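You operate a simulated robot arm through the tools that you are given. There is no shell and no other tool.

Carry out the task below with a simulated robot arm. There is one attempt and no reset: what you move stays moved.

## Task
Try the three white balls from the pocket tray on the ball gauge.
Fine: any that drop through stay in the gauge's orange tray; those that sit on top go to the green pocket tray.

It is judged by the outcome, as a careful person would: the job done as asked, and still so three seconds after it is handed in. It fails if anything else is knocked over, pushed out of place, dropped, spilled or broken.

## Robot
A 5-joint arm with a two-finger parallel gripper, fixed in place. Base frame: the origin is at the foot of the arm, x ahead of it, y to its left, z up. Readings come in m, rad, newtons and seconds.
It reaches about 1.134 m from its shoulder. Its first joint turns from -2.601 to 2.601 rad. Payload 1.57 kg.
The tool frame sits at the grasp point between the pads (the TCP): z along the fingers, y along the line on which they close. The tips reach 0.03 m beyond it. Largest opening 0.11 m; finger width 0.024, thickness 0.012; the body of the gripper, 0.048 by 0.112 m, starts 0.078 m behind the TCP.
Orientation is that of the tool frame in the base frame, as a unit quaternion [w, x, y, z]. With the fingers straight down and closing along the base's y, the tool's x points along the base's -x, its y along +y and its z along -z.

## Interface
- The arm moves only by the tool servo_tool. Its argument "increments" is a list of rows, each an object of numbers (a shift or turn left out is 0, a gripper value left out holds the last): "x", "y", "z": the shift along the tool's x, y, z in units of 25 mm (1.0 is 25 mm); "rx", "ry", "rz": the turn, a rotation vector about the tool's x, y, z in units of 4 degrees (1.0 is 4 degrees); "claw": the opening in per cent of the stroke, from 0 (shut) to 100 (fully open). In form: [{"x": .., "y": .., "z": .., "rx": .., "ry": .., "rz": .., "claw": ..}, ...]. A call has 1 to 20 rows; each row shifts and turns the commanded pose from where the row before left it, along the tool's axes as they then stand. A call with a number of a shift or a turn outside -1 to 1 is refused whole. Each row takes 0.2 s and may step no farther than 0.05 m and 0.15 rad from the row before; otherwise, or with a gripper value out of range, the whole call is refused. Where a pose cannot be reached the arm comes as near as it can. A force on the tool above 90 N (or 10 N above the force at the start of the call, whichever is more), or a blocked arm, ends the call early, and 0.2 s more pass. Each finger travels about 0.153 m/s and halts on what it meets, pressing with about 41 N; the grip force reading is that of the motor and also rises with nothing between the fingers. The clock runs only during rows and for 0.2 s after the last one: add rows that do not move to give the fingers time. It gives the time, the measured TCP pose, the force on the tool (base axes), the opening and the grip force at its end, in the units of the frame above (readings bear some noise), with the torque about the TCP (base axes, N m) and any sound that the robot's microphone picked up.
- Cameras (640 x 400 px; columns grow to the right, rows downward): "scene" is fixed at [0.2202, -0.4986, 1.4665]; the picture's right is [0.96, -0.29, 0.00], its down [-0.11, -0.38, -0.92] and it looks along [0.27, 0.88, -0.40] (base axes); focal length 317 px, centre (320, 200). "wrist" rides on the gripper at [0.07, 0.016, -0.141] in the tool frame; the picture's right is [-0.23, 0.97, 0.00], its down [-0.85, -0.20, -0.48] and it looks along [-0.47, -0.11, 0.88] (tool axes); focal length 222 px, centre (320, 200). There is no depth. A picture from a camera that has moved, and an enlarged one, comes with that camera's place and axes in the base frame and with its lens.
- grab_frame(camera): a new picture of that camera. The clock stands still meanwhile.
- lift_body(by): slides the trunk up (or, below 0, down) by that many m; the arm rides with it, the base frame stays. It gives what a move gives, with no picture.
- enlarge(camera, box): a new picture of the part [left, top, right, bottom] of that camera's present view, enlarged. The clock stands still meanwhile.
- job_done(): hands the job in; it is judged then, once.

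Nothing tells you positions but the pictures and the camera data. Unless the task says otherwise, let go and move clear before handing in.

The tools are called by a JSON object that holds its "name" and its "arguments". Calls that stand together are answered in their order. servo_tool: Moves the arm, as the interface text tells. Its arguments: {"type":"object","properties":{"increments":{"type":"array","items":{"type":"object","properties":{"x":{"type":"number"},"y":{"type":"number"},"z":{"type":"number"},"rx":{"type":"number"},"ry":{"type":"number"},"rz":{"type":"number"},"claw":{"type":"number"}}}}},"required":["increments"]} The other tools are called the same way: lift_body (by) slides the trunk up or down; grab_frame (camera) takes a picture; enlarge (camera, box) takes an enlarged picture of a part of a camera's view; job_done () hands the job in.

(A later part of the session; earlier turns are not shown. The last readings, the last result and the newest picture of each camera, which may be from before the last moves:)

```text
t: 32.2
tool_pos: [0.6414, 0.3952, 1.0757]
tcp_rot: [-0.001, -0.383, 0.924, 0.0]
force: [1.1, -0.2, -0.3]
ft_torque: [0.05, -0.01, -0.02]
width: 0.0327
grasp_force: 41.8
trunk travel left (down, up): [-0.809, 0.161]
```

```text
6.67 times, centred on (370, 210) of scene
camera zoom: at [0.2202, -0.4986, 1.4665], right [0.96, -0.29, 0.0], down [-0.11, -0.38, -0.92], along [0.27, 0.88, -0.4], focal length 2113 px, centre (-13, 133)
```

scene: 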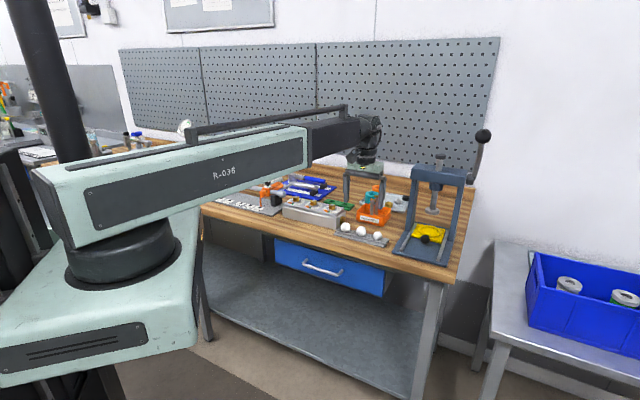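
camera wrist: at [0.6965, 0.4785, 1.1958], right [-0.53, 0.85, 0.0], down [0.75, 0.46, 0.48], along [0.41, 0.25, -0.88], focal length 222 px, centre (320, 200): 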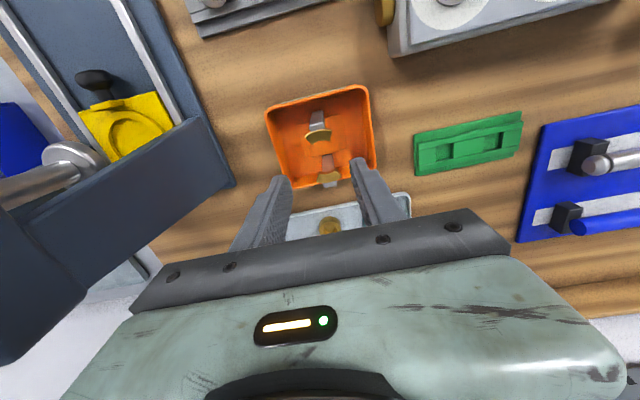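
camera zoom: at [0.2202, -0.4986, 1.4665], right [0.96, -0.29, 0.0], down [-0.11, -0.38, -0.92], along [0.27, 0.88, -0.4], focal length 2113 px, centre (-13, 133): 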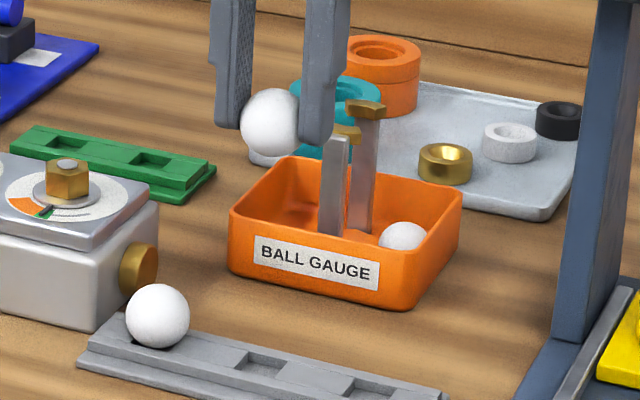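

Ball B is held well. Carrying it over to the gauge ring now.

{"name": "servo_tool", "arguments": {"increments": [{"x": -0.9188, "y": 0.0583}, {"x": -0.9188, "y": 0.0583}, {"x": -0.9188, "y": 0.0583}, {"x": -0.9188, "y": 0.0583}, {"x": -0.9188, "y": 0.0583}, {"x": -0.9188, "y": 0.0583}, {"x": -0.9188, "y": 0.0583}, {}]}}

{"name": "lift_body", "arguments": {"by": -0.04}}

{"name": "enlarge", "arguments": {"camera": "wrist", "box": [240, 130, 400, 230]}}

{"name": "enlarge", "arguments": {"camera": "scene", "box": [350, 180, 410, 225]}}

```text
t: 34.0
tool_pos: [0.7497, 0.5175, 1.0757]
tcp_rot: [0.001, -0.382, 0.924, 0.0]
force: [0.9, 0.3, -0.1]
ft_torque: [0.03, -0.01, 0.01]
width: 0.0327
grasp_force: 41.0
trunk travel left (down, up): [-0.809, 0.161]
```

```text
t: 34.9
tool_pos: [0.7493, 0.5168, 1.0363]
tcp_rot: [0.0, -0.382, 0.924, 0.0]
force: [0.1, -0.4, -0.6]
ft_torque: [-0.01, -0.03, 0.0]
width: 0.0329
grasp_force: 41.1
trunk travel left (down, up): [-0.769, 0.201]
```

```text
4.00 times, centred on (320, 180) of wrist
camera zoom: at [0.6886, 0.4791, 1.1769], right [-0.53, 0.85, 0.0], down [0.75, 0.46, 0.48], along [0.41, 0.25, -0.88], focal length 888 px, centre (320, 280)
```

zoom: 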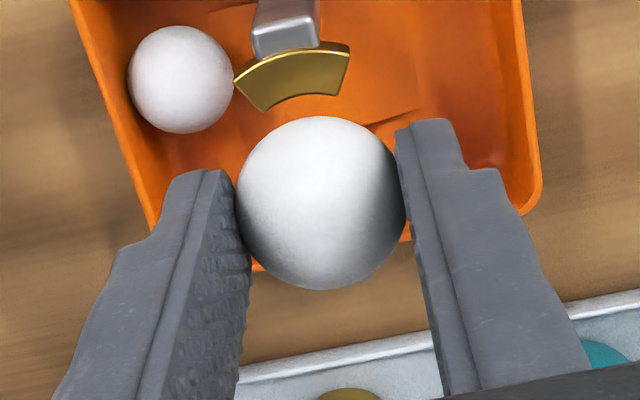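

```text
8.89 times, centred on (380, 202) of scene
camera zoom: at [0.2202, -0.4986, 1.4665], right [0.96, -0.29, 0.0], down [-0.11, -0.38, -0.92], along [0.27, 0.88, -0.4], focal length 2817 px, centre (-213, 178)
```

zoom: 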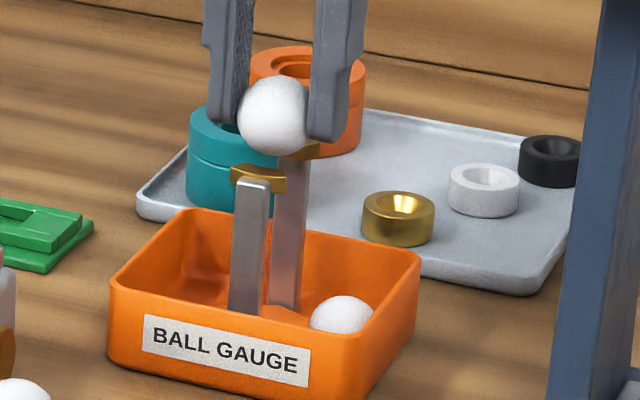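

Ball B is centred over the ring, about 18 mm above it. Lowering 11 mm and then releasing gently.

{"name": "lift_body", "arguments": {"by": -0.011}}

{"name": "servo_tool", "arguments": {"increments": [{"claw": 40}, {}, {}, {}]}}

{"name": "enlarge", "arguments": {"camera": "wrist", "box": [240, 110, 400, 230]}}

{"name": "enlarge", "arguments": {"camera": "scene", "box": [350, 180, 410, 225]}}

```text
t: 35.5
tool_pos: [0.7484, 0.5161, 1.0247]
tcp_rot: [0.0, -0.383, 0.924, -0.001]
force: [-4.1, -6.8, -0.5]
ft_torque: [-0.19, 0.11, -0.02]
width: 0.0328
grasp_force: 40.7
trunk travel left (down, up): [-0.758, 0.212]
```

```text
t: 36.5
tool_pos: [0.7478, 0.516, 1.0256]
tcp_rot: [0.0, -0.382, 0.924, 0.0]
force: [0.8, -0.2, -0.8]
ft_torque: [0.02, 0.01, -0.01]
width: 0.0439
grasp_force: 0.0
trunk travel left (down, up): [-0.758, 0.212]
```

```text
3.33 times, centred on (320, 170) of wrist
camera zoom: at [0.6887, 0.4792, 1.1658], right [-0.53, 0.85, 0.0], down [0.75, 0.46, 0.48], along [0.41, 0.25, -0.88], focal length 740 px, centre (320, 300)
```

zoom: 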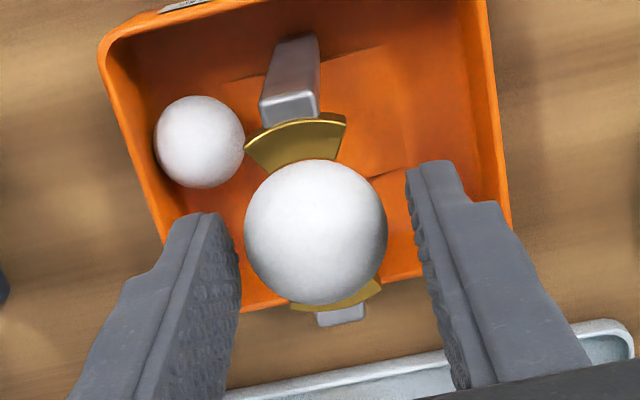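

```text
8.89 times, centred on (380, 202) of scene
camera zoom: at [0.2202, -0.4986, 1.4665], right [0.96, -0.29, 0.0], down [-0.11, -0.38, -0.92], along [0.27, 0.88, -0.4], focal length 2817 px, centre (-213, 178)
```

zoom: 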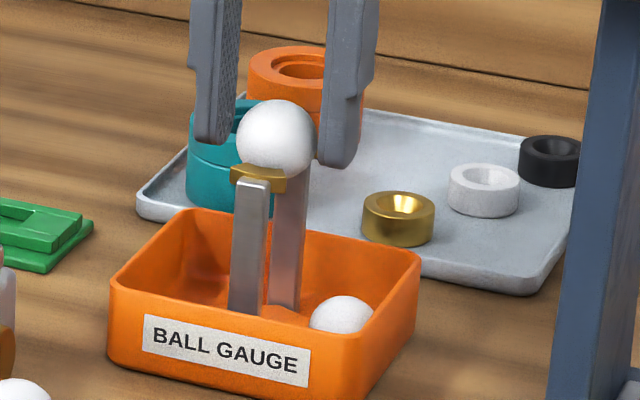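

Ball B stays sitting on top of the ring, settled and centred, while C lies in the tray: B is a "no-go". I'll lower 3 mm to take it again and bring it to the green pocket tray.

{"name": "servo_tool", "arguments": {"increments": [{"y": -0.03}, {}]}}

{"name": "lift_body", "arguments": {"by": -0.003}}

{"name": "enlarge", "arguments": {"camera": "scene", "box": [350, 180, 410, 225]}}

{"name": "enlarge", "arguments": {"camera": "wrist", "box": [240, 110, 400, 230]}}

```text
t: 37.0
tool_pos: [0.7494, 0.5169, 1.0244]
tcp_rot: [0.001, -0.382, 0.924, 0.0]
force: [-0.4, -0.1, -0.6]
ft_torque: [0.03, -0.01, -0.02]
width: 0.0441
grasp_force: 0.1
trunk travel left (down, up): [-0.758, 0.212]
```

```text
t: 37.6
tool_pos: [0.7504, 0.5159, 1.0215]
tcp_rot: [0.0, -0.383, 0.924, 0.0]
force: [0.1, 0.0, 0.2]
ft_torque: [0.01, -0.02, 0.02]
width: 0.0441
grasp_force: 0.0
trunk travel left (down, up): [-0.755, 0.215]
```

```text
8.89 times, centred on (380, 202) of scene
camera zoom: at [0.2202, -0.4986, 1.4665], right [0.96, -0.29, 0.0], down [-0.11, -0.38, -0.92], along [0.27, 0.88, -0.4], focal length 2817 px, centre (-213, 178)
```

zoom: 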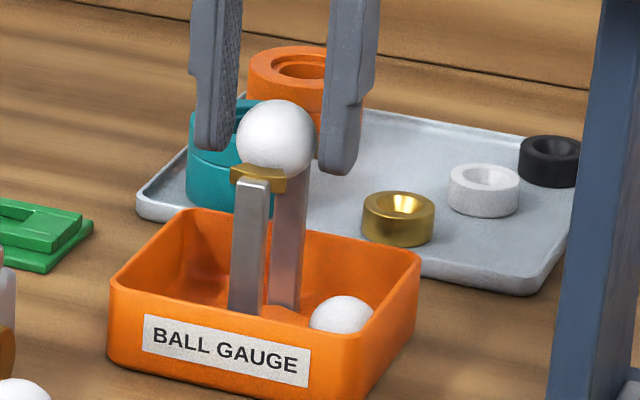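

```text
3.33 times, centred on (320, 170) of wrist
camera zoom: at [0.6889, 0.4788, 1.1629], right [-0.53, 0.85, 0.0], down [0.75, 0.46, 0.48], along [0.41, 0.25, -0.88], focal length 740 px, centre (320, 300)
```

zoom: 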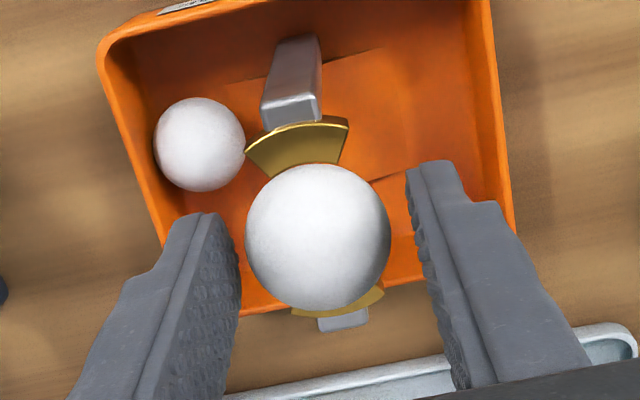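

B is well between the pads, tips about 8 mm below its centre. Closing and lifting 60 mm.

{"name": "servo_tool", "arguments": {"increments": [{"claw": 24}, {}, {}]}}

{"name": "lift_body", "arguments": {"by": 0.06}}

{"name": "grab_frame", "arguments": {"camera": "wrist"}}

{"name": "enlarge", "arguments": {"camera": "scene", "box": [320, 165, 420, 240]}}

```text
t: 38.4
tool_pos: [0.7489, 0.5172, 1.0205]
tcp_rot: [0.0, -0.383, 0.924, 0.0]
force: [1.1, -0.8, 0.0]
ft_torque: [-0.01, -0.01, 0.04]
width: 0.0327
grasp_force: 40.7
trunk travel left (down, up): [-0.755, 0.215]
```

```text
t: 39.4
tool_pos: [0.7498, 0.5159, 1.0811]
tcp_rot: [0.0, -0.383, 0.924, 0.001]
force: [-0.1, 0.4, -0.9]
ft_torque: [-0.01, 0.03, 0.04]
width: 0.0325
grasp_force: 40.9
trunk travel left (down, up): [-0.815, 0.155]
```

```text
taken
camera wrist: at [0.6891, 0.479, 1.2227], right [-0.53, 0.85, 0.0], down [0.75, 0.46, 0.48], along [0.41, 0.25, -0.88], focal length 222 px, centre (320, 200)
```

wrist: 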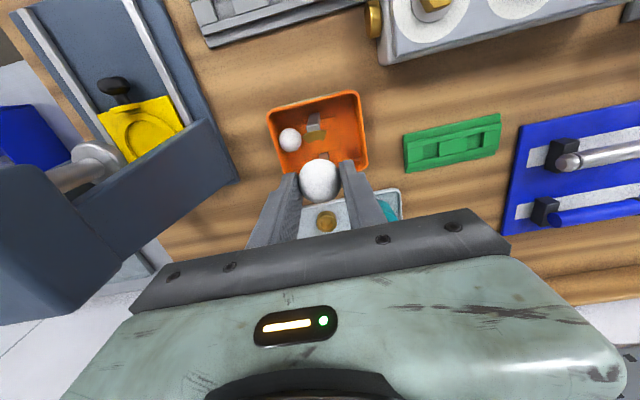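

```text
5.33 times, centred on (370, 202) of scene
camera zoom: at [0.2202, -0.4986, 1.4665], right [0.96, -0.29, 0.0], down [-0.11, -0.38, -0.92], along [0.27, 0.88, -0.4], focal length 1690 px, centre (53, 187)
```

zoom: 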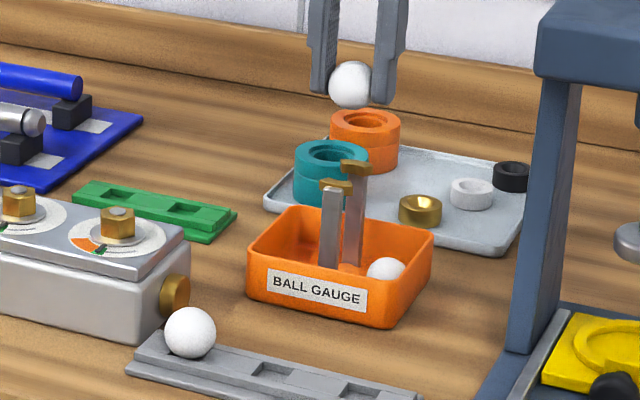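

B is held above the gauge. The green tray has two pockets and is parallel to the grey one; I'll zoom in on it for exact pocket positions.

{"name": "enlarge", "arguments": {"camera": "wrist", "box": [390, 100, 518, 180]}}

{"name": "enlarge", "arguments": {"camera": "scene", "box": [325, 190, 373, 220]}}

```text
5.00 times, centred on (454, 140) of wrist
camera zoom: at [0.6891, 0.479, 1.2227], right [-0.53, 0.85, 0.0], down [0.75, 0.46, 0.48], along [0.41, 0.25, -0.88], focal length 1111 px, centre (-350, 500)
```

zoom: 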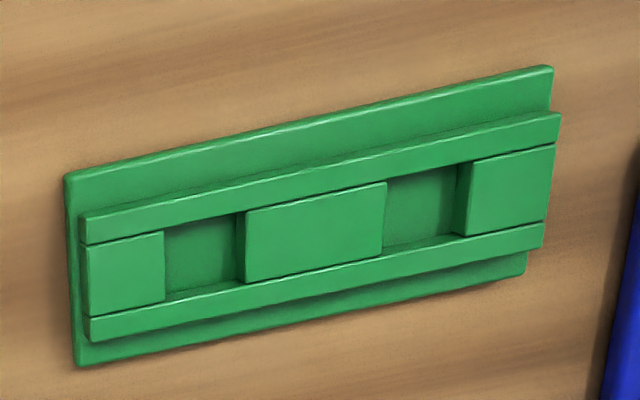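

```text
13.33 times, centred on (349, 205) of scene
camera zoom: at [0.2202, -0.4986, 1.4665], right [0.96, -0.29, 0.0], down [-0.11, -0.38, -0.92], along [0.27, 0.88, -0.4], focal length 4226 px, centre (-67, 133)
```

zoom: 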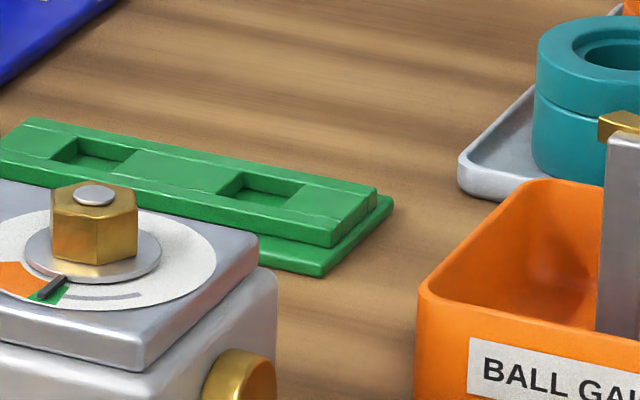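

The two green pockets are at about P1 (0.684, 0.661) and P2 (0.641, 0.703), same design and height as the grey tray (both cameras agree to ~2 mm). I'll carry B over P1.

{"name": "servo_tool", "arguments": {"increments": [{"x": -0.365, "y": 0.99}, {"x": -0.365, "y": 0.99}, {"x": -0.365, "y": 0.99}, {"x": -0.365, "y": 0.99}, {"x": -0.365, "y": 0.99}, {"x": -0.365, "y": 0.99}, {}]}}

{"name": "enlarge", "arguments": {"camera": "wrist", "box": [230, 100, 410, 220]}}

{"name": "enlarge", "arguments": {"camera": "scene", "box": [310, 160, 390, 220]}}

```text
t: 41.0
tool_pos: [0.6709, 0.646, 1.0814]
tcp_rot: [0.0, -0.383, 0.924, 0.0]
force: [-0.7, -0.4, -0.4]
ft_torque: [0.0, -0.01, -0.02]
width: 0.0329
grasp_force: 41.0
out of reach, approached as far as the arm can: row 5, 6
trunk travel left (down, up): [-0.815, 0.155]
```

```text
3.33 times, centred on (320, 160) of wrist
camera zoom: at [0.6098, 0.6093, 1.2226], right [-0.53, 0.85, 0.0], down [0.75, 0.46, 0.48], along [0.41, 0.25, -0.88], focal length 740 px, centre (320, 333)
```

zoom: 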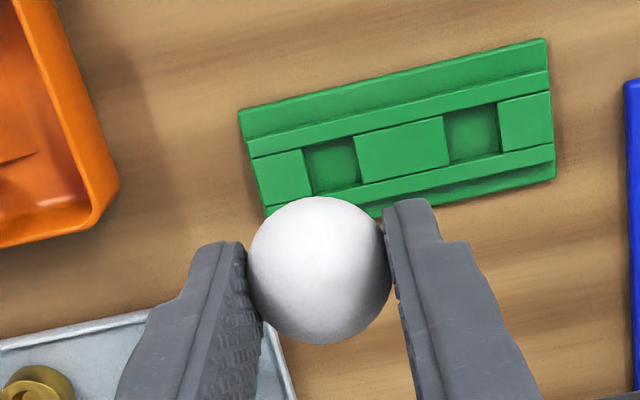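

```text
6.67 times, centred on (350, 190) of scene
camera zoom: at [0.2202, -0.4986, 1.4665], right [0.96, -0.29, 0.0], down [-0.11, -0.38, -0.92], along [0.27, 0.88, -0.4], focal length 2113 px, centre (120, 267)
```

zoom: 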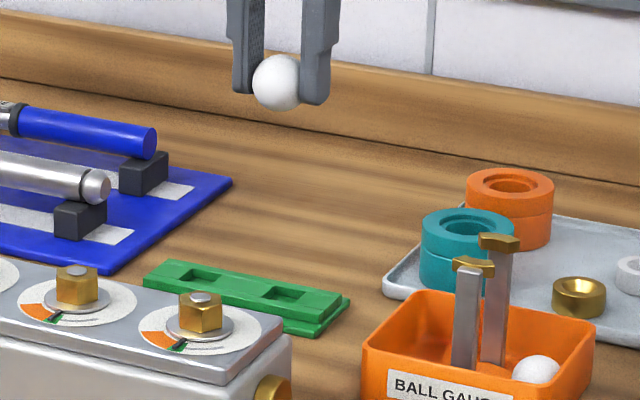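

The tray pockets lie just beyond the reach limit with the tool vertical (radius 0.951 vs 0.931 m), so I'll lean the tool outward about 8° — the finger closing line stays horizontal. I'll tilt first here at safe height and check.

{"name": "servo_tool", "arguments": {"increments": [{"rz": 0.27}, {"ry": -1, "z": -0.02}, {"ry": -1, "z": -0.06}, {}]}}

{"name": "enlarge", "arguments": {"camera": "wrist", "box": [230, 100, 410, 220]}}

```text
t: 42.0
tool_pos: [0.6706, 0.6471, 1.0843]
tcp_rot: [0.064, -0.373, 0.925, 0.025]
force: [-0.4, -0.5, -0.3]
ft_torque: [-0.02, 0.03, -0.02]
width: 0.0327
grasp_force: 40.8
trunk travel left (down, up): [-0.815, 0.155]
```

```text
3.33 times, centred on (320, 160) of wrist
camera zoom: at [0.5954, 0.5979, 1.214], right [-0.51, 0.86, 0.03], down [0.7, 0.4, 0.59], along [0.5, 0.33, -0.8], focal length 740 px, centre (320, 333)
```

zoom: 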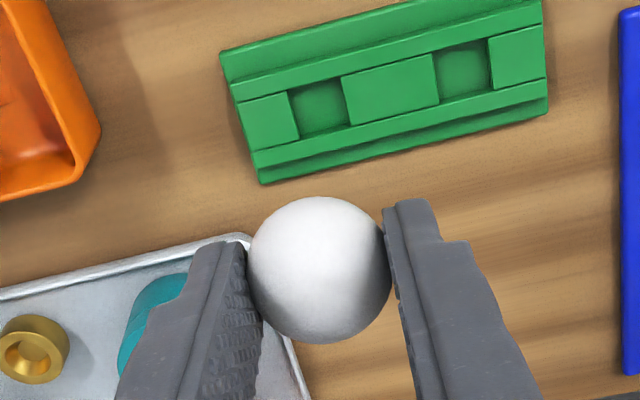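

The tilt worked with no reach complaint. I'll move over P1 and lower 95 mm for a close check.

{"name": "servo_tool", "arguments": {"increments": [{"x": -0.553, "y": 0.062, "z": 0.077}, {}]}}

{"name": "lift_body", "arguments": {"by": -0.095}}

{"name": "enlarge", "arguments": {"camera": "wrist", "box": [230, 110, 410, 230]}}

{"name": "enlarge", "arguments": {"camera": "scene", "box": [315, 170, 379, 218]}}

```text
t: 42.6
tool_pos: [0.6792, 0.659, 1.084]
tcp_rot: [0.065, -0.373, 0.925, 0.025]
force: [-0.6, 0.3, -0.6]
ft_torque: [0.01, 0.02, -0.01]
width: 0.0326
grasp_force: 41.4
trunk travel left (down, up): [-0.815, 0.155]
```

```text
t: 43.9
tool_pos: [0.6804, 0.6586, 0.9891]
tcp_rot: [0.064, -0.372, 0.925, 0.025]
force: [0.4, 0.2, 0.1]
ft_torque: [0.03, -0.02, -0.01]
width: 0.0329
grasp_force: 41.7
trunk travel left (down, up): [-0.72, 0.25]
```

```text
3.33 times, centred on (320, 170) of wrist
camera zoom: at [0.6045, 0.6087, 1.1191], right [-0.51, 0.86, 0.03], down [0.7, 0.4, 0.59], along [0.5, 0.33, -0.8], focal length 740 px, centre (320, 300)
```

zoom: 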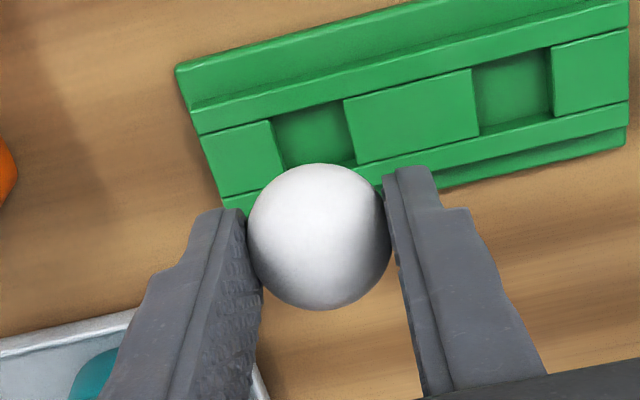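

```text
8.33 times, centred on (347, 194) of scene
camera zoom: at [0.2202, -0.4986, 1.4665], right [0.96, -0.29, 0.0], down [-0.11, -0.38, -0.92], along [0.27, 0.88, -0.4], focal length 2641 px, centre (95, 250)
```

zoom: 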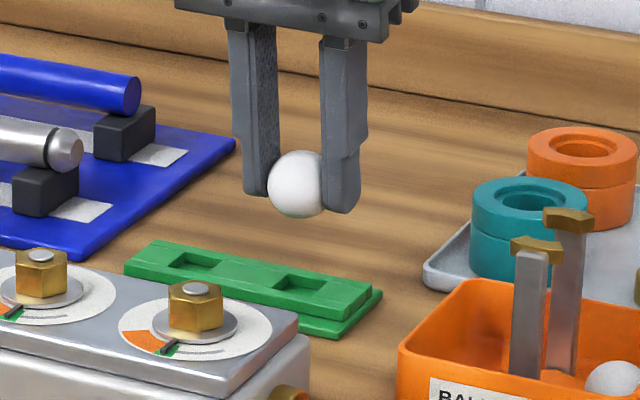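

Ball B is aligned over P1 within about 1 mm by both views. Lowering 34 mm and checking before the final few millimetres.

{"name": "lift_body", "arguments": {"by": -0.034}}

{"name": "enlarge", "arguments": {"camera": "wrist", "box": [230, 110, 410, 230]}}

{"name": "enlarge", "arguments": {"camera": "scene", "box": [320, 180, 376, 222]}}

```text
t: 44.6
tool_pos: [0.6801, 0.6585, 0.9549]
tcp_rot: [0.065, -0.372, 0.925, 0.026]
force: [0.1, 0.0, 0.8]
ft_torque: [-0.01, 0.05, 0.01]
width: 0.0329
grasp_force: 40.8
trunk travel left (down, up): [-0.686, 0.284]
```

```text
3.33 times, centred on (320, 170) of wrist
camera zoom: at [0.6045, 0.6087, 1.0851], right [-0.51, 0.86, 0.03], down [0.7, 0.4, 0.59], along [0.5, 0.33, -0.8], focal length 740 px, centre (320, 300)
```

zoom: 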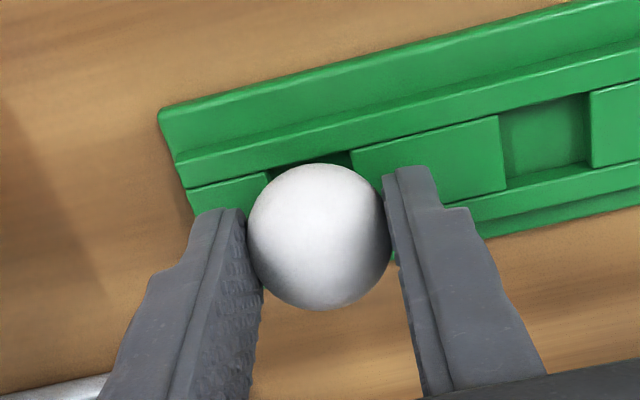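

```text
9.52 times, centred on (348, 201) of scene
camera zoom: at [0.2202, -0.4986, 1.4665], right [0.96, -0.29, 0.0], down [-0.11, -0.38, -0.92], along [0.27, 0.88, -0.4], focal length 3018 px, centre (53, 190)
```

zoom: 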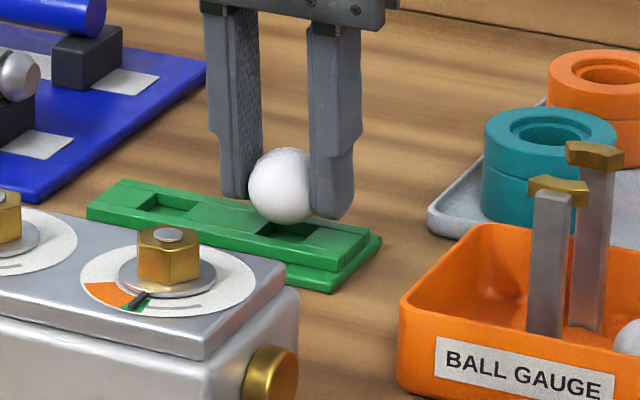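

Ball B is about 8 mm above its seat and aligned over P1. Lowering 6 mm more and releasing.

{"name": "lift_body", "arguments": {"by": -0.006}}

{"name": "servo_tool", "arguments": {"increments": [{"claw": 42}, {}, {}, {}]}}

{"name": "enlarge", "arguments": {"camera": "wrist", "box": [230, 110, 410, 230]}}

{"name": "enlarge", "arguments": {"camera": "scene", "box": [320, 180, 376, 222]}}

```text
t: 45.2
tool_pos: [0.6786, 0.6576, 0.9489]
tcp_rot: [0.065, -0.372, 0.925, 0.026]
force: [-0.5, -0.2, 0.7]
ft_torque: [0.01, 0.02, 0.01]
width: 0.0326
grasp_force: 41.2
trunk travel left (down, up): [-0.68, 0.29]
```

```text
t: 46.2
tool_pos: [0.6801, 0.66, 0.95]
tcp_rot: [0.065, -0.373, 0.925, 0.027]
force: [0.6, 0.0, 1.1]
ft_torque: [0.02, 0.02, 0.01]
width: 0.0462
grasp_force: 0.1
trunk travel left (down, up): [-0.68, 0.29]
```

```text
3.33 times, centred on (320, 170) of wrist
camera zoom: at [0.6046, 0.6088, 1.0791], right [-0.51, 0.86, 0.03], down [0.7, 0.4, 0.59], along [0.5, 0.33, -0.8], focal length 740 px, centre (320, 300)
```

zoom: 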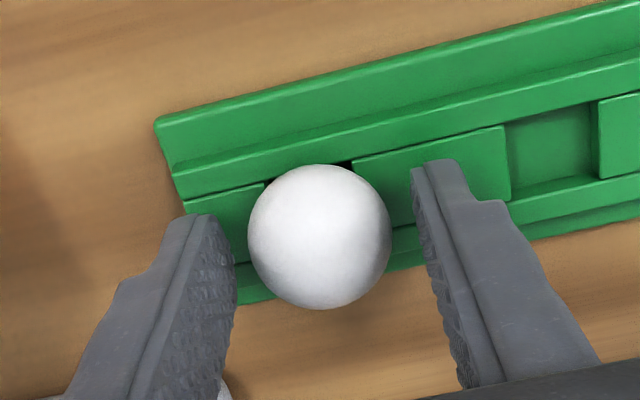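

```text
9.52 times, centred on (348, 201) of scene
camera zoom: at [0.2202, -0.4986, 1.4665], right [0.96, -0.29, 0.0], down [-0.11, -0.38, -0.92], along [0.27, 0.88, -0.4], focal length 3018 px, centre (53, 190)
```

zoom: 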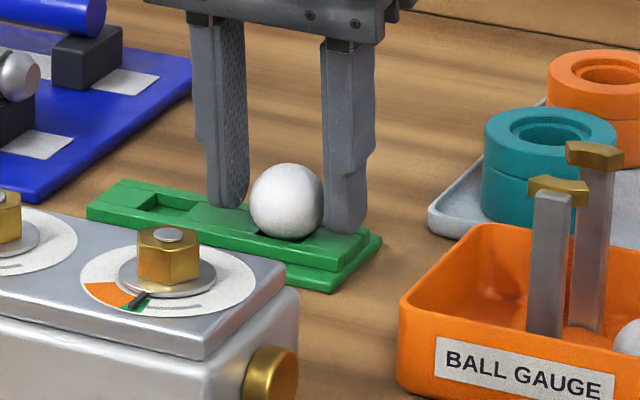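

Ball B is seated in the green tray pocket. I'll raise clear, pull inward, straighten the tool and go over to ball A.

{"name": "lift_body", "arguments": {"by": 0.13}}

{"name": "servo_tool", "arguments": {"increments": [{"x": 0.594, "z": -0.082}, {"x": 0.594, "z": -0.082}, {"ry": 1, "z": 0.06}, {"ry": 1, "z": 0.02}, {"rz": -0.27}, {}]}}

{"name": "enlarge", "arguments": {"camera": "scene", "box": [310, 170, 400, 237]}}

```text
t: 47.8
tool_pos: [0.6802, 0.6592, 1.0785]
tcp_rot: [0.064, -0.373, 0.925, 0.027]
force: [-0.8, -0.2, 0.0]
ft_torque: [0.02, 0.0, 0.05]
width: 0.0461
grasp_force: 0.0
trunk travel left (down, up): [-0.81, 0.16]
```

```text
t: 49.2
tool_pos: [0.6575, 0.6375, 1.0764]
tcp_rot: [0.001, -0.383, 0.924, 0.0]
force: [0.0, -0.3, 0.1]
ft_torque: [0.02, 0.02, -0.03]
width: 0.0462
grasp_force: 0.0
trunk travel left (down, up): [-0.81, 0.16]
```

```text
5.97 times, centred on (355, 204) of scene
camera zoom: at [0.2202, -0.4986, 1.4665], right [0.96, -0.29, 0.0], down [-0.11, -0.38, -0.92], along [0.27, 0.88, -0.4], focal length 1892 px, centre (111, 179)
```

zoom: 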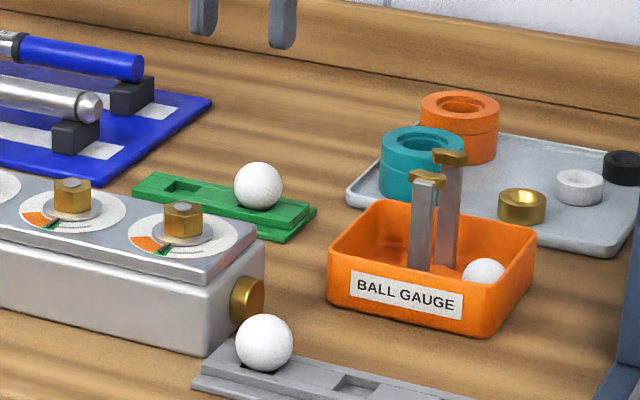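

Everything looks in order. Ball A sits close to the dial box, so I'll go over it at safe height and measure the clearance before choosing a grip direction.

{"name": "servo_tool", "arguments": {"increments": [{"x": 0.897, "y": -0.5}, {"x": 0.897, "y": -0.5}, {"x": 0.897, "y": -0.5}, {"x": 0.897, "y": -0.5}, {"x": 0.897, "y": -0.5}, {"x": 0.897, "y": -0.5}, {"x": 0.897, "y": -0.5}, {"x": 0.897, "y": -0.5}, {}]}}

{"name": "enlarge", "arguments": {"camera": "wrist", "box": [240, 100, 400, 200]}}

{"name": "grab_frame", "arguments": {"camera": "wrist"}}

```text
t: 51.2
tool_pos: [0.6026, 0.4391, 1.0769]
tcp_rot: [0.0, -0.382, 0.924, 0.0]
force: [0.1, 0.2, -1.4]
ft_torque: [0.0, -0.03, -0.04]
width: 0.0461
grasp_force: 0.0
trunk travel left (down, up): [-0.81, 0.16]
```

```text
4.00 times, centred on (320, 150) of wrist
camera zoom: at [0.5424, 0.4022, 1.2179], right [-0.53, 0.85, 0.0], down [0.75, 0.46, 0.48], along [0.41, 0.25, -0.88], focal length 888 px, centre (320, 400)
```

zoom: 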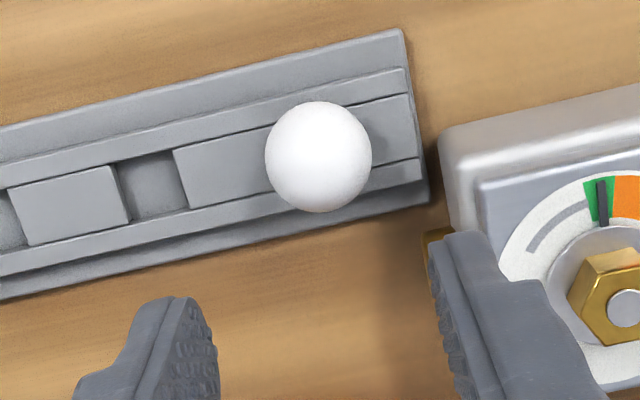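

```text
taken
camera wrist: at [0.5424, 0.4022, 1.2179], right [-0.53, 0.85, 0.0], down [0.75, 0.46, 0.48], along [0.41, 0.25, -0.88], focal length 222 px, centre (320, 200)
```

wrist: 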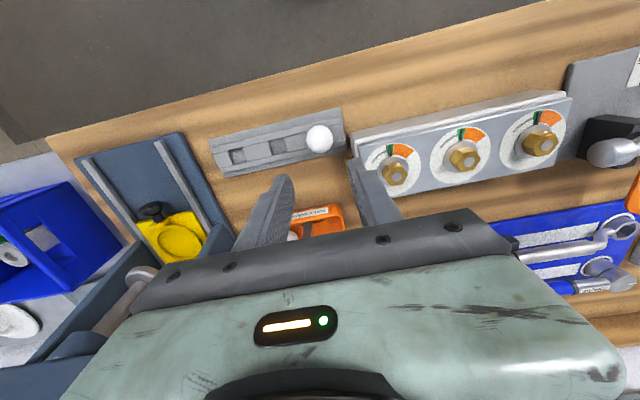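

Ball A is only about 37 mm from the end of the dial box, too tight for a finger on that side. I'll turn the gripper 90° so the fingers close across the tray instead, then line up on A.

{"name": "servo_tool", "arguments": {"increments": [{"rz": -1}, {"rz": -1}, {"rz": -1}, {"rz": -1}, {"rz": -1}, {"rz": -1}, {"rz": -1}, {"rz": -1}, {"rz": -1}, {"rz": -1}, {"rz": -1}, {"rz": -1}, {"rz": -1}, {"rz": -1}, {"rz": -1}, {"rz": -1}, {"rz": -1}, {"rz": -1}, {"rz": -1}, {"rz": -1}]}}

{"name": "servo_tool", "arguments": {"increments": [{"rz": -1}, {"rz": -1}, {"rz": -0.5}, {"x": -0.034, "y": 0.113, "claw": 45}, {}]}}

{"name": "lift_body", "arguments": {"by": -0.08}}

{"name": "enlarge", "arguments": {"camera": "wrist", "box": [240, 110, 400, 210]}}

{"name": "enlarge", "arguments": {"camera": "scene", "box": [310, 190, 390, 250]}}

```text
t: 55.4
tool_pos: [0.6031, 0.4405, 1.077]
tcp_rot: [-0.001, 0.887, -0.461, 0.0]
force: [0.0, -0.3, 0.2]
ft_torque: [0.0, 0.0, -0.01]
width: 0.0461
grasp_force: 0.0
trunk travel left (down, up): [-0.81, 0.16]
```

```text
t: 56.6
tool_pos: [0.5996, 0.4395, 1.0771]
tcp_rot: [0.0, 0.924, -0.383, 0.0]
force: [-0.9, 0.0, 0.8]
ft_torque: [-0.02, 0.0, -0.01]
width: 0.0495
grasp_force: 0.1
trunk travel left (down, up): [-0.81, 0.16]
```

```text
t: 57.7
tool_pos: [0.5982, 0.4388, 0.9954]
tcp_rot: [0.0, 0.924, -0.382, 0.001]
force: [0.2, -0.5, -0.4]
ft_torque: [0.01, 0.0, 0.01]
width: 0.0495
grasp_force: 0.0
trunk travel left (down, up): [-0.73, 0.24]
```

```text
4.00 times, centred on (320, 160) of wrist
camera zoom: at [0.637, 0.379, 1.1379], right [-0.85, -0.53, 0.0], down [-0.46, 0.75, 0.48], along [-0.25, 0.41, -0.88], focal length 888 px, centre (320, 360)
```

zoom: 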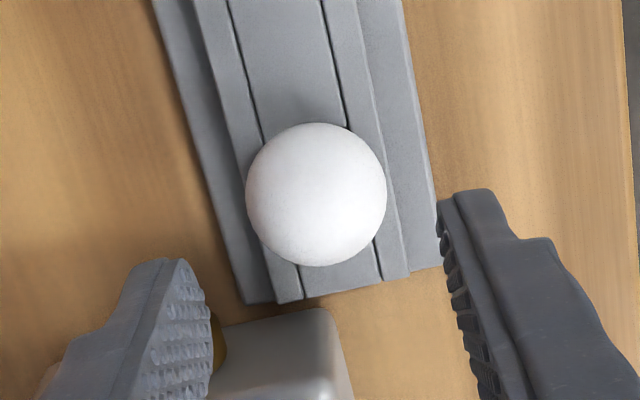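

```text
6.67 times, centred on (350, 220) of scene
camera zoom: at [0.2202, -0.4986, 1.4665], right [0.96, -0.29, 0.0], down [-0.11, -0.38, -0.92], along [0.27, 0.88, -0.4], focal length 2113 px, centre (120, 67)
```

zoom: 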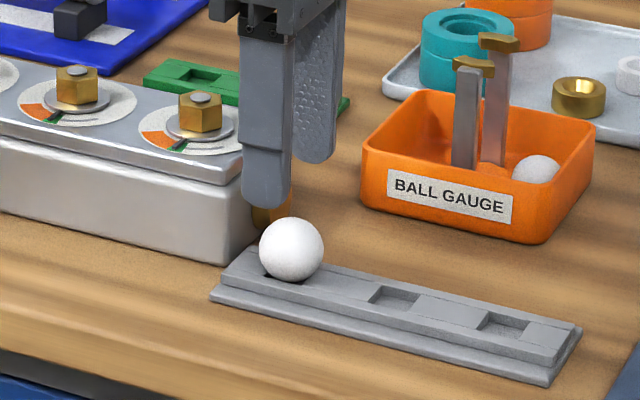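

Aligned across the tray; ball A (about 35 mm) is 3 mm off along the tray, and the fingers clear the box knob by ~17 mm. Correcting and descending to grasp height.

{"name": "servo_tool", "arguments": {"increments": [{"x": 0.124, "claw": 45}, {}]}}

{"name": "lift_body", "arguments": {"by": -0.046}}

{"name": "enlarge", "arguments": {"camera": "wrist", "box": [240, 130, 400, 230]}}

{"name": "enlarge", "arguments": {"camera": "scene", "box": [310, 195, 390, 255]}}

```text
t: 58.3
tool_pos: [0.6015, 0.4377, 0.996]
tcp_rot: [0.0, 0.924, -0.383, 0.001]
force: [0.0, -0.6, -0.2]
ft_torque: [-0.03, 0.0, -0.02]
width: 0.0494
grasp_force: 0.1
trunk travel left (down, up): [-0.73, 0.24]
```

```text
t: 59.2
tool_pos: [0.6006, 0.4384, 0.9508]
tcp_rot: [0.0, 0.924, -0.383, 0.0]
force: [0.2, -0.1, 0.0]
ft_torque: [0.01, 0.0, 0.01]
width: 0.0496
grasp_force: 0.1
trunk travel left (down, up): [-0.684, 0.286]
```

```text
4.00 times, centred on (320, 180) of wrist
camera zoom: at [0.6391, 0.3771, 1.0919], right [-0.85, -0.53, 0.0], down [-0.46, 0.75, 0.48], along [-0.25, 0.41, -0.88], focal length 888 px, centre (320, 280)
```

zoom: 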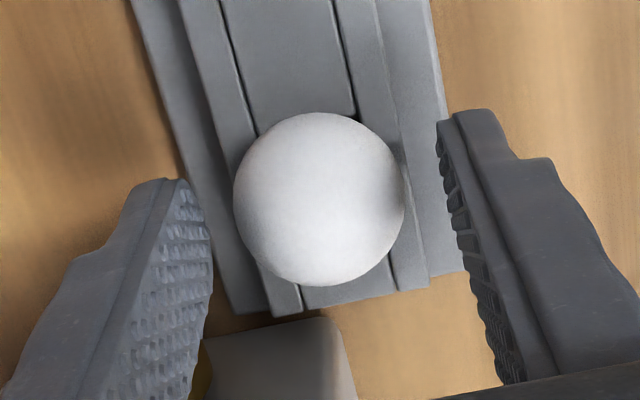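

```text
6.67 times, centred on (350, 225) of scene
camera zoom: at [0.2202, -0.4986, 1.4665], right [0.96, -0.29, 0.0], down [-0.11, -0.38, -0.92], along [0.27, 0.88, -0.4], focal length 2113 px, centre (120, 33)
```

zoom: 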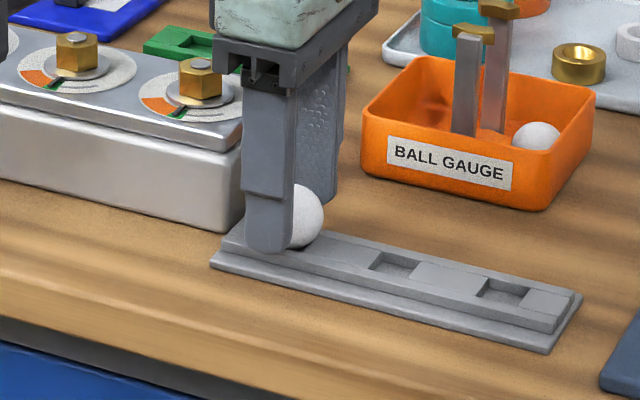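

Centred on ball A with clear space on both sides. Closing and lifting it.

{"name": "servo_tool", "arguments": {"increments": [{"claw": 24}, {}, {}]}}

{"name": "lift_body", "arguments": {"by": 0.126}}

{"name": "enlarge", "arguments": {"camera": "wrist", "box": [240, 130, 400, 230]}}

{"name": "enlarge", "arguments": {"camera": "scene", "box": [310, 175, 390, 235]}}

```text
t: 60.0
tool_pos: [0.6005, 0.438, 0.9507]
tcp_rot: [0.0, 0.924, -0.383, 0.0]
force: [1.1, 1.7, 1.5]
ft_torque: [0.04, -0.03, 0.03]
width: 0.0326
grasp_force: 40.4
trunk travel left (down, up): [-0.684, 0.286]
```

```text
t: 61.6
tool_pos: [0.6014, 0.4371, 1.0768]
tcp_rot: [0.001, 0.924, -0.382, 0.001]
force: [-0.2, -0.1, -0.3]
ft_torque: [0.01, 0.05, 0.03]
width: 0.033
grasp_force: 40.9
trunk travel left (down, up): [-0.81, 0.16]
```

```text
4.00 times, centred on (320, 180) of wrist
camera zoom: at [0.6392, 0.3773, 1.2178], right [-0.85, -0.53, 0.0], down [-0.46, 0.75, 0.48], along [-0.25, 0.41, -0.88], focal length 888 px, centre (320, 280)
```

zoom: 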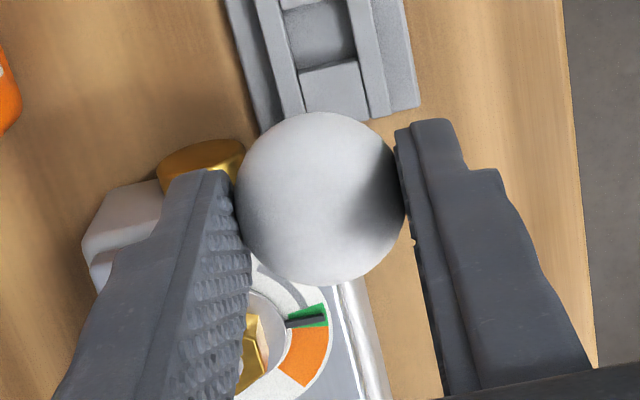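

```text
6.67 times, centred on (350, 205) of scene
camera zoom: at [0.2202, -0.4986, 1.4665], right [0.96, -0.29, 0.0], down [-0.11, -0.38, -0.92], along [0.27, 0.88, -0.4], focal length 2113 px, centre (120, 167)
```

zoom: 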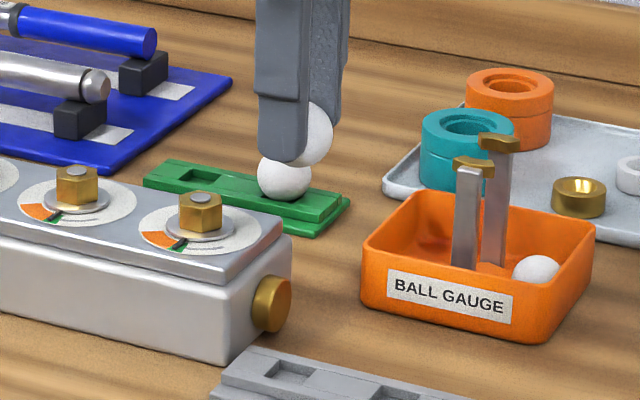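

Ball A is held. I'll turn the gripper back 90° and carry it over the gauge ring.

{"name": "servo_tool", "arguments": {"increments": [{"rz": 1}, {"rz": 1}, {"rz": 1}, {"rz": 1}, {"rz": 1}, {"rz": 1}, {"rz": 1}, {"rz": 1}, {"rz": 1}, {"rz": 1}, {"rz": 1}, {"rz": 1}, {"rz": 1}, {"rz": 1}, {"rz": 1}, {"rz": 1}, {"rz": 1}, {"rz": 1}, {"rz": 1}, {"rz": 1}]}}

{"name": "servo_tool", "arguments": {"increments": [{"rz": 1}, {"rz": 1}, {"rz": 0.5}, {"x": -0.922, "y": -0.2836}, {"x": -0.922, "y": -0.2836}, {"x": -0.922, "y": -0.2836}, {"x": -0.922, "y": -0.2836}, {"x": -0.922, "y": -0.2836}, {"x": -0.922, "y": -0.2836}, {"x": -0.922, "y": -0.2836}, {}]}}

{"name": "lift_body", "arguments": {"by": -0.04}}

{"name": "enlarge", "arguments": {"camera": "wrist", "box": [240, 130, 400, 230]}}

{"name": "enlarge", "arguments": {"camera": "scene", "box": [350, 180, 410, 225]}}

```text
t: 65.8
tool_pos: [0.601, 0.4384, 1.0768]
tcp_rot: [0.0, -0.461, 0.887, -0.001]
force: [0.3, 0.0, -1.1]
ft_torque: [0.04, 0.01, 0.01]
width: 0.0329
grasp_force: 41.7
trunk travel left (down, up): [-0.81, 0.16]
```

```text
t: 68.2
tool_pos: [0.751, 0.5162, 1.0764]
tcp_rot: [0.0, -0.383, 0.924, 0.0]
force: [0.5, 0.7, -0.5]
ft_torque: [-0.02, 0.0, 0.0]
width: 0.0326
grasp_force: 41.0
trunk travel left (down, up): [-0.81, 0.16]
```

```text
t: 69.0
tool_pos: [0.7525, 0.5165, 1.036]
tcp_rot: [0.0, -0.382, 0.924, 0.0]
force: [0.4, -0.3, -0.8]
ft_torque: [-0.01, 0.0, 0.03]
width: 0.0326
grasp_force: 41.2
trunk travel left (down, up): [-0.77, 0.2]
```

```text
4.00 times, centred on (320, 180) of wrist
camera zoom: at [0.6913, 0.4788, 1.1779], right [-0.53, 0.85, 0.0], down [0.75, 0.46, 0.48], along [0.41, 0.25, -0.88], focal length 888 px, centre (320, 280)
```

zoom: 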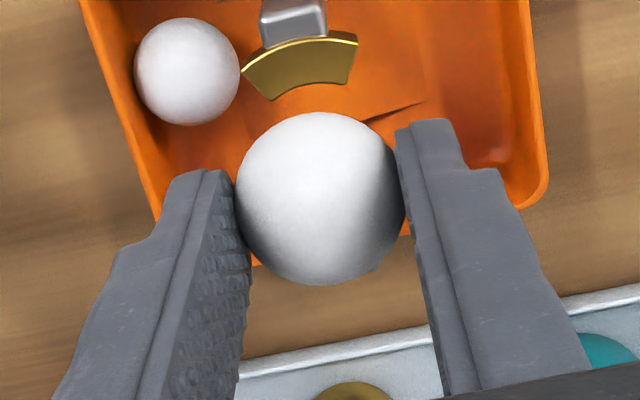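

```text
8.89 times, centred on (380, 202) of scene
camera zoom: at [0.2202, -0.4986, 1.4665], right [0.96, -0.29, 0.0], down [-0.11, -0.38, -0.92], along [0.27, 0.88, -0.4], focal length 2817 px, centre (-213, 178)
```

zoom: 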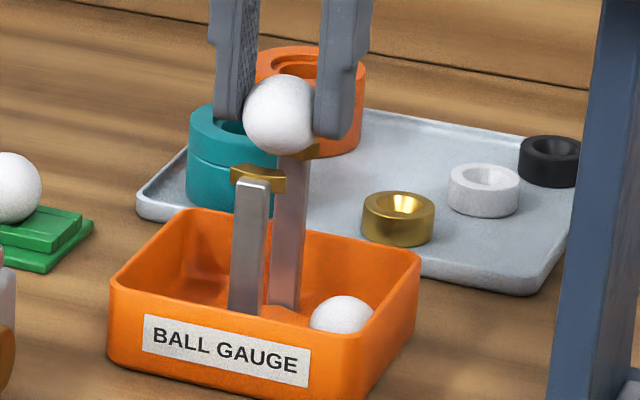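

Corrections of ~1 mm in x and 1.6 mm in y are needed; I'll apply them, lower 10 mm and release A on the ring.

{"name": "servo_tool", "arguments": {"increments": [{"x": 0.045, "y": 0.065}, {}]}}

{"name": "lift_body", "arguments": {"by": -0.01}}

{"name": "enlarge", "arguments": {"camera": "wrist", "box": [240, 130, 400, 230]}}

{"name": "enlarge", "arguments": {"camera": "scene", "box": [350, 180, 410, 225]}}

```text
t: 69.6
tool_pos: [0.7501, 0.5167, 1.0367]
tcp_rot: [0.0, -0.383, 0.924, 0.0]
force: [0.6, 0.7, -1.3]
ft_torque: [-0.01, -0.04, -0.02]
width: 0.0328
grasp_force: 41.0
trunk travel left (down, up): [-0.77, 0.2]
```

```text
t: 70.2
tool_pos: [0.7508, 0.5168, 1.0266]
tcp_rot: [0.0, -0.383, 0.924, 0.0]
force: [-1.1, -3.0, -1.0]
ft_torque: [-0.06, 0.02, -0.05]
width: 0.033
grasp_force: 41.1
trunk travel left (down, up): [-0.76, 0.21]
```

```text
4.00 times, centred on (320, 180) of wrist
camera zoom: at [0.6892, 0.4787, 1.168], right [-0.53, 0.85, 0.0], down [0.75, 0.46, 0.48], along [0.41, 0.25, -0.88], focal length 888 px, centre (320, 280)
```

zoom: 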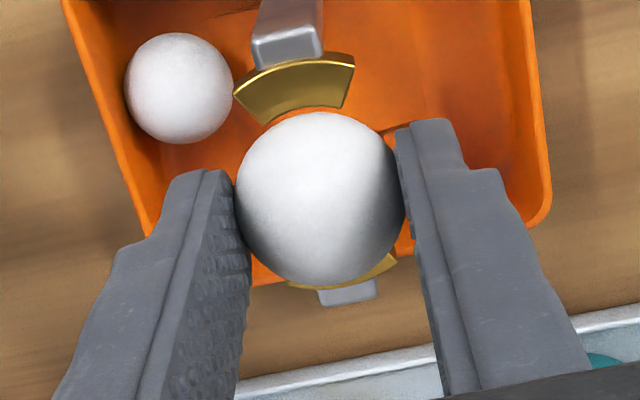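

```text
8.89 times, centred on (380, 202) of scene
camera zoom: at [0.2202, -0.4986, 1.4665], right [0.96, -0.29, 0.0], down [-0.11, -0.38, -0.92], along [0.27, 0.88, -0.4], focal length 2817 px, centre (-213, 178)
```

zoom: 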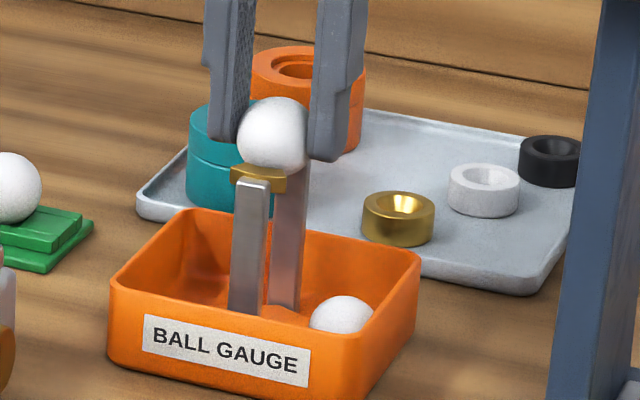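

Ball A just touches the ring. Releasing it.

{"name": "servo_tool", "arguments": {"increments": [{"claw": 40}, {}, {}, {}, {}]}}

{"name": "enlarge", "arguments": {"camera": "wrist", "box": [240, 110, 400, 230]}}

{"name": "enlarge", "arguments": {"camera": "scene", "box": [350, 180, 410, 225]}}

```text
t: 71.4
tool_pos: [0.7496, 0.517, 1.0271]
tcp_rot: [0.0, -0.383, 0.924, 0.0]
force: [0.3, -0.1, -0.7]
ft_torque: [-0.01, 0.01, -0.01]
width: 0.0441
grasp_force: 0.0
trunk travel left (down, up): [-0.76, 0.21]
```

```text
3.33 times, centred on (320, 170) of wrist
camera zoom: at [0.6893, 0.4791, 1.1678], right [-0.53, 0.85, 0.0], down [0.75, 0.46, 0.48], along [0.41, 0.25, -0.88], focal length 740 px, centre (320, 300)
```

zoom: 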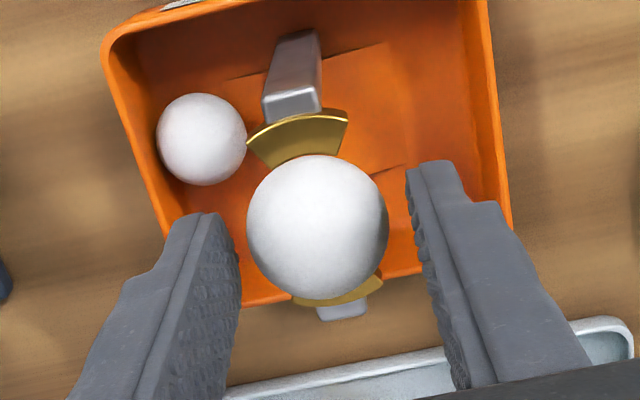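

```text
8.89 times, centred on (380, 202) of scene
camera zoom: at [0.2202, -0.4986, 1.4665], right [0.96, -0.29, 0.0], down [-0.11, -0.38, -0.92], along [0.27, 0.88, -0.4], focal length 2817 px, centre (-213, 178)
```

zoom: 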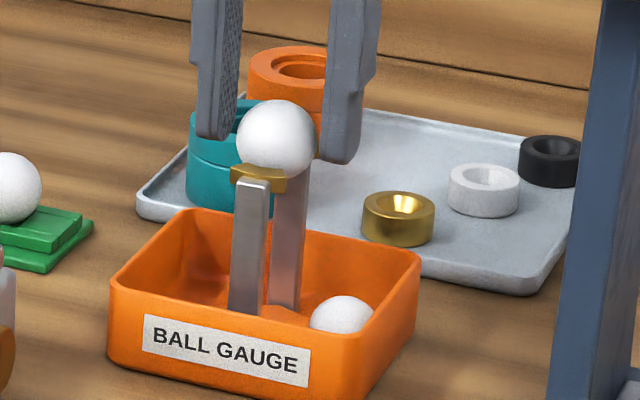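

Ball A also sits on top of the ring, settled and not dropping. I'll centre on it, lower 5 mm, re-grip and lift.

{"name": "servo_tool", "arguments": {"increments": [{"x": 0.04}, {}]}}

{"name": "lift_body", "arguments": {"by": -0.005}}

{"name": "servo_tool", "arguments": {"increments": [{"claw": 24}, {}, {}]}}

{"name": "lift_body", "arguments": {"by": 0.06}}

{"name": "enlarge", "arguments": {"camera": "wrist", "box": [240, 110, 400, 230]}}

{"name": "enlarge", "arguments": {"camera": "scene", "box": [320, 165, 420, 240]}}

```text
t: 72.0
tool_pos: [0.7487, 0.5174, 1.0273]
tcp_rot: [0.0, -0.383, 0.924, 0.0]
force: [0.2, -0.5, 0.0]
ft_torque: [-0.02, 0.02, 0.01]
width: 0.044
grasp_force: 0.0
trunk travel left (down, up): [-0.76, 0.21]
```

```text
t: 72.5
tool_pos: [0.7487, 0.5173, 1.0217]
tcp_rot: [0.0, -0.382, 0.924, 0.0]
force: [0.2, -0.3, -0.5]
ft_torque: [0.05, 0.0, 0.0]
width: 0.0441
grasp_force: 0.0
trunk travel left (down, up): [-0.755, 0.215]
```

```text
t: 73.3
tool_pos: [0.7486, 0.516, 1.0229]
tcp_rot: [0.0, -0.382, 0.924, 0.0]
force: [0.6, -1.1, 0.1]
ft_torque: [-0.01, -0.01, -0.01]
width: 0.0329
grasp_force: 41.2
trunk travel left (down, up): [-0.755, 0.215]
```

```text
t: 74.3
tool_pos: [0.7491, 0.5165, 1.0815]
tcp_rot: [0.0, -0.383, 0.924, 0.0]
force: [0.5, 0.7, -1.1]
ft_torque: [0.01, 0.0, 0.0]
width: 0.0328
grasp_force: 40.9
trunk travel left (down, up): [-0.815, 0.155]
```

```text
3.33 times, centred on (320, 170) of wrist
camera zoom: at [0.6882, 0.4788, 1.2227], right [-0.53, 0.85, 0.0], down [0.75, 0.46, 0.48], along [0.41, 0.25, -0.88], focal length 740 px, centre (320, 300)
```

zoom: 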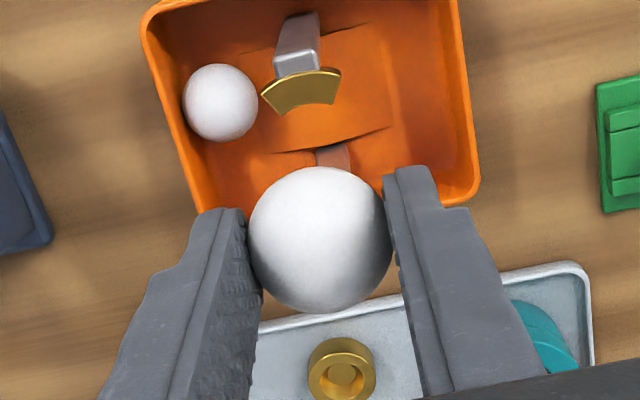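

```text
5.33 times, centred on (370, 202) of scene
camera zoom: at [0.2202, -0.4986, 1.4665], right [0.96, -0.29, 0.0], down [-0.11, -0.38, -0.92], along [0.27, 0.88, -0.4], focal length 1690 px, centre (53, 187)
```

zoom: 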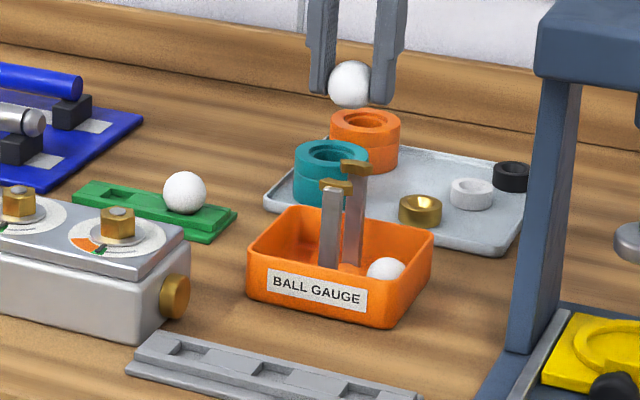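

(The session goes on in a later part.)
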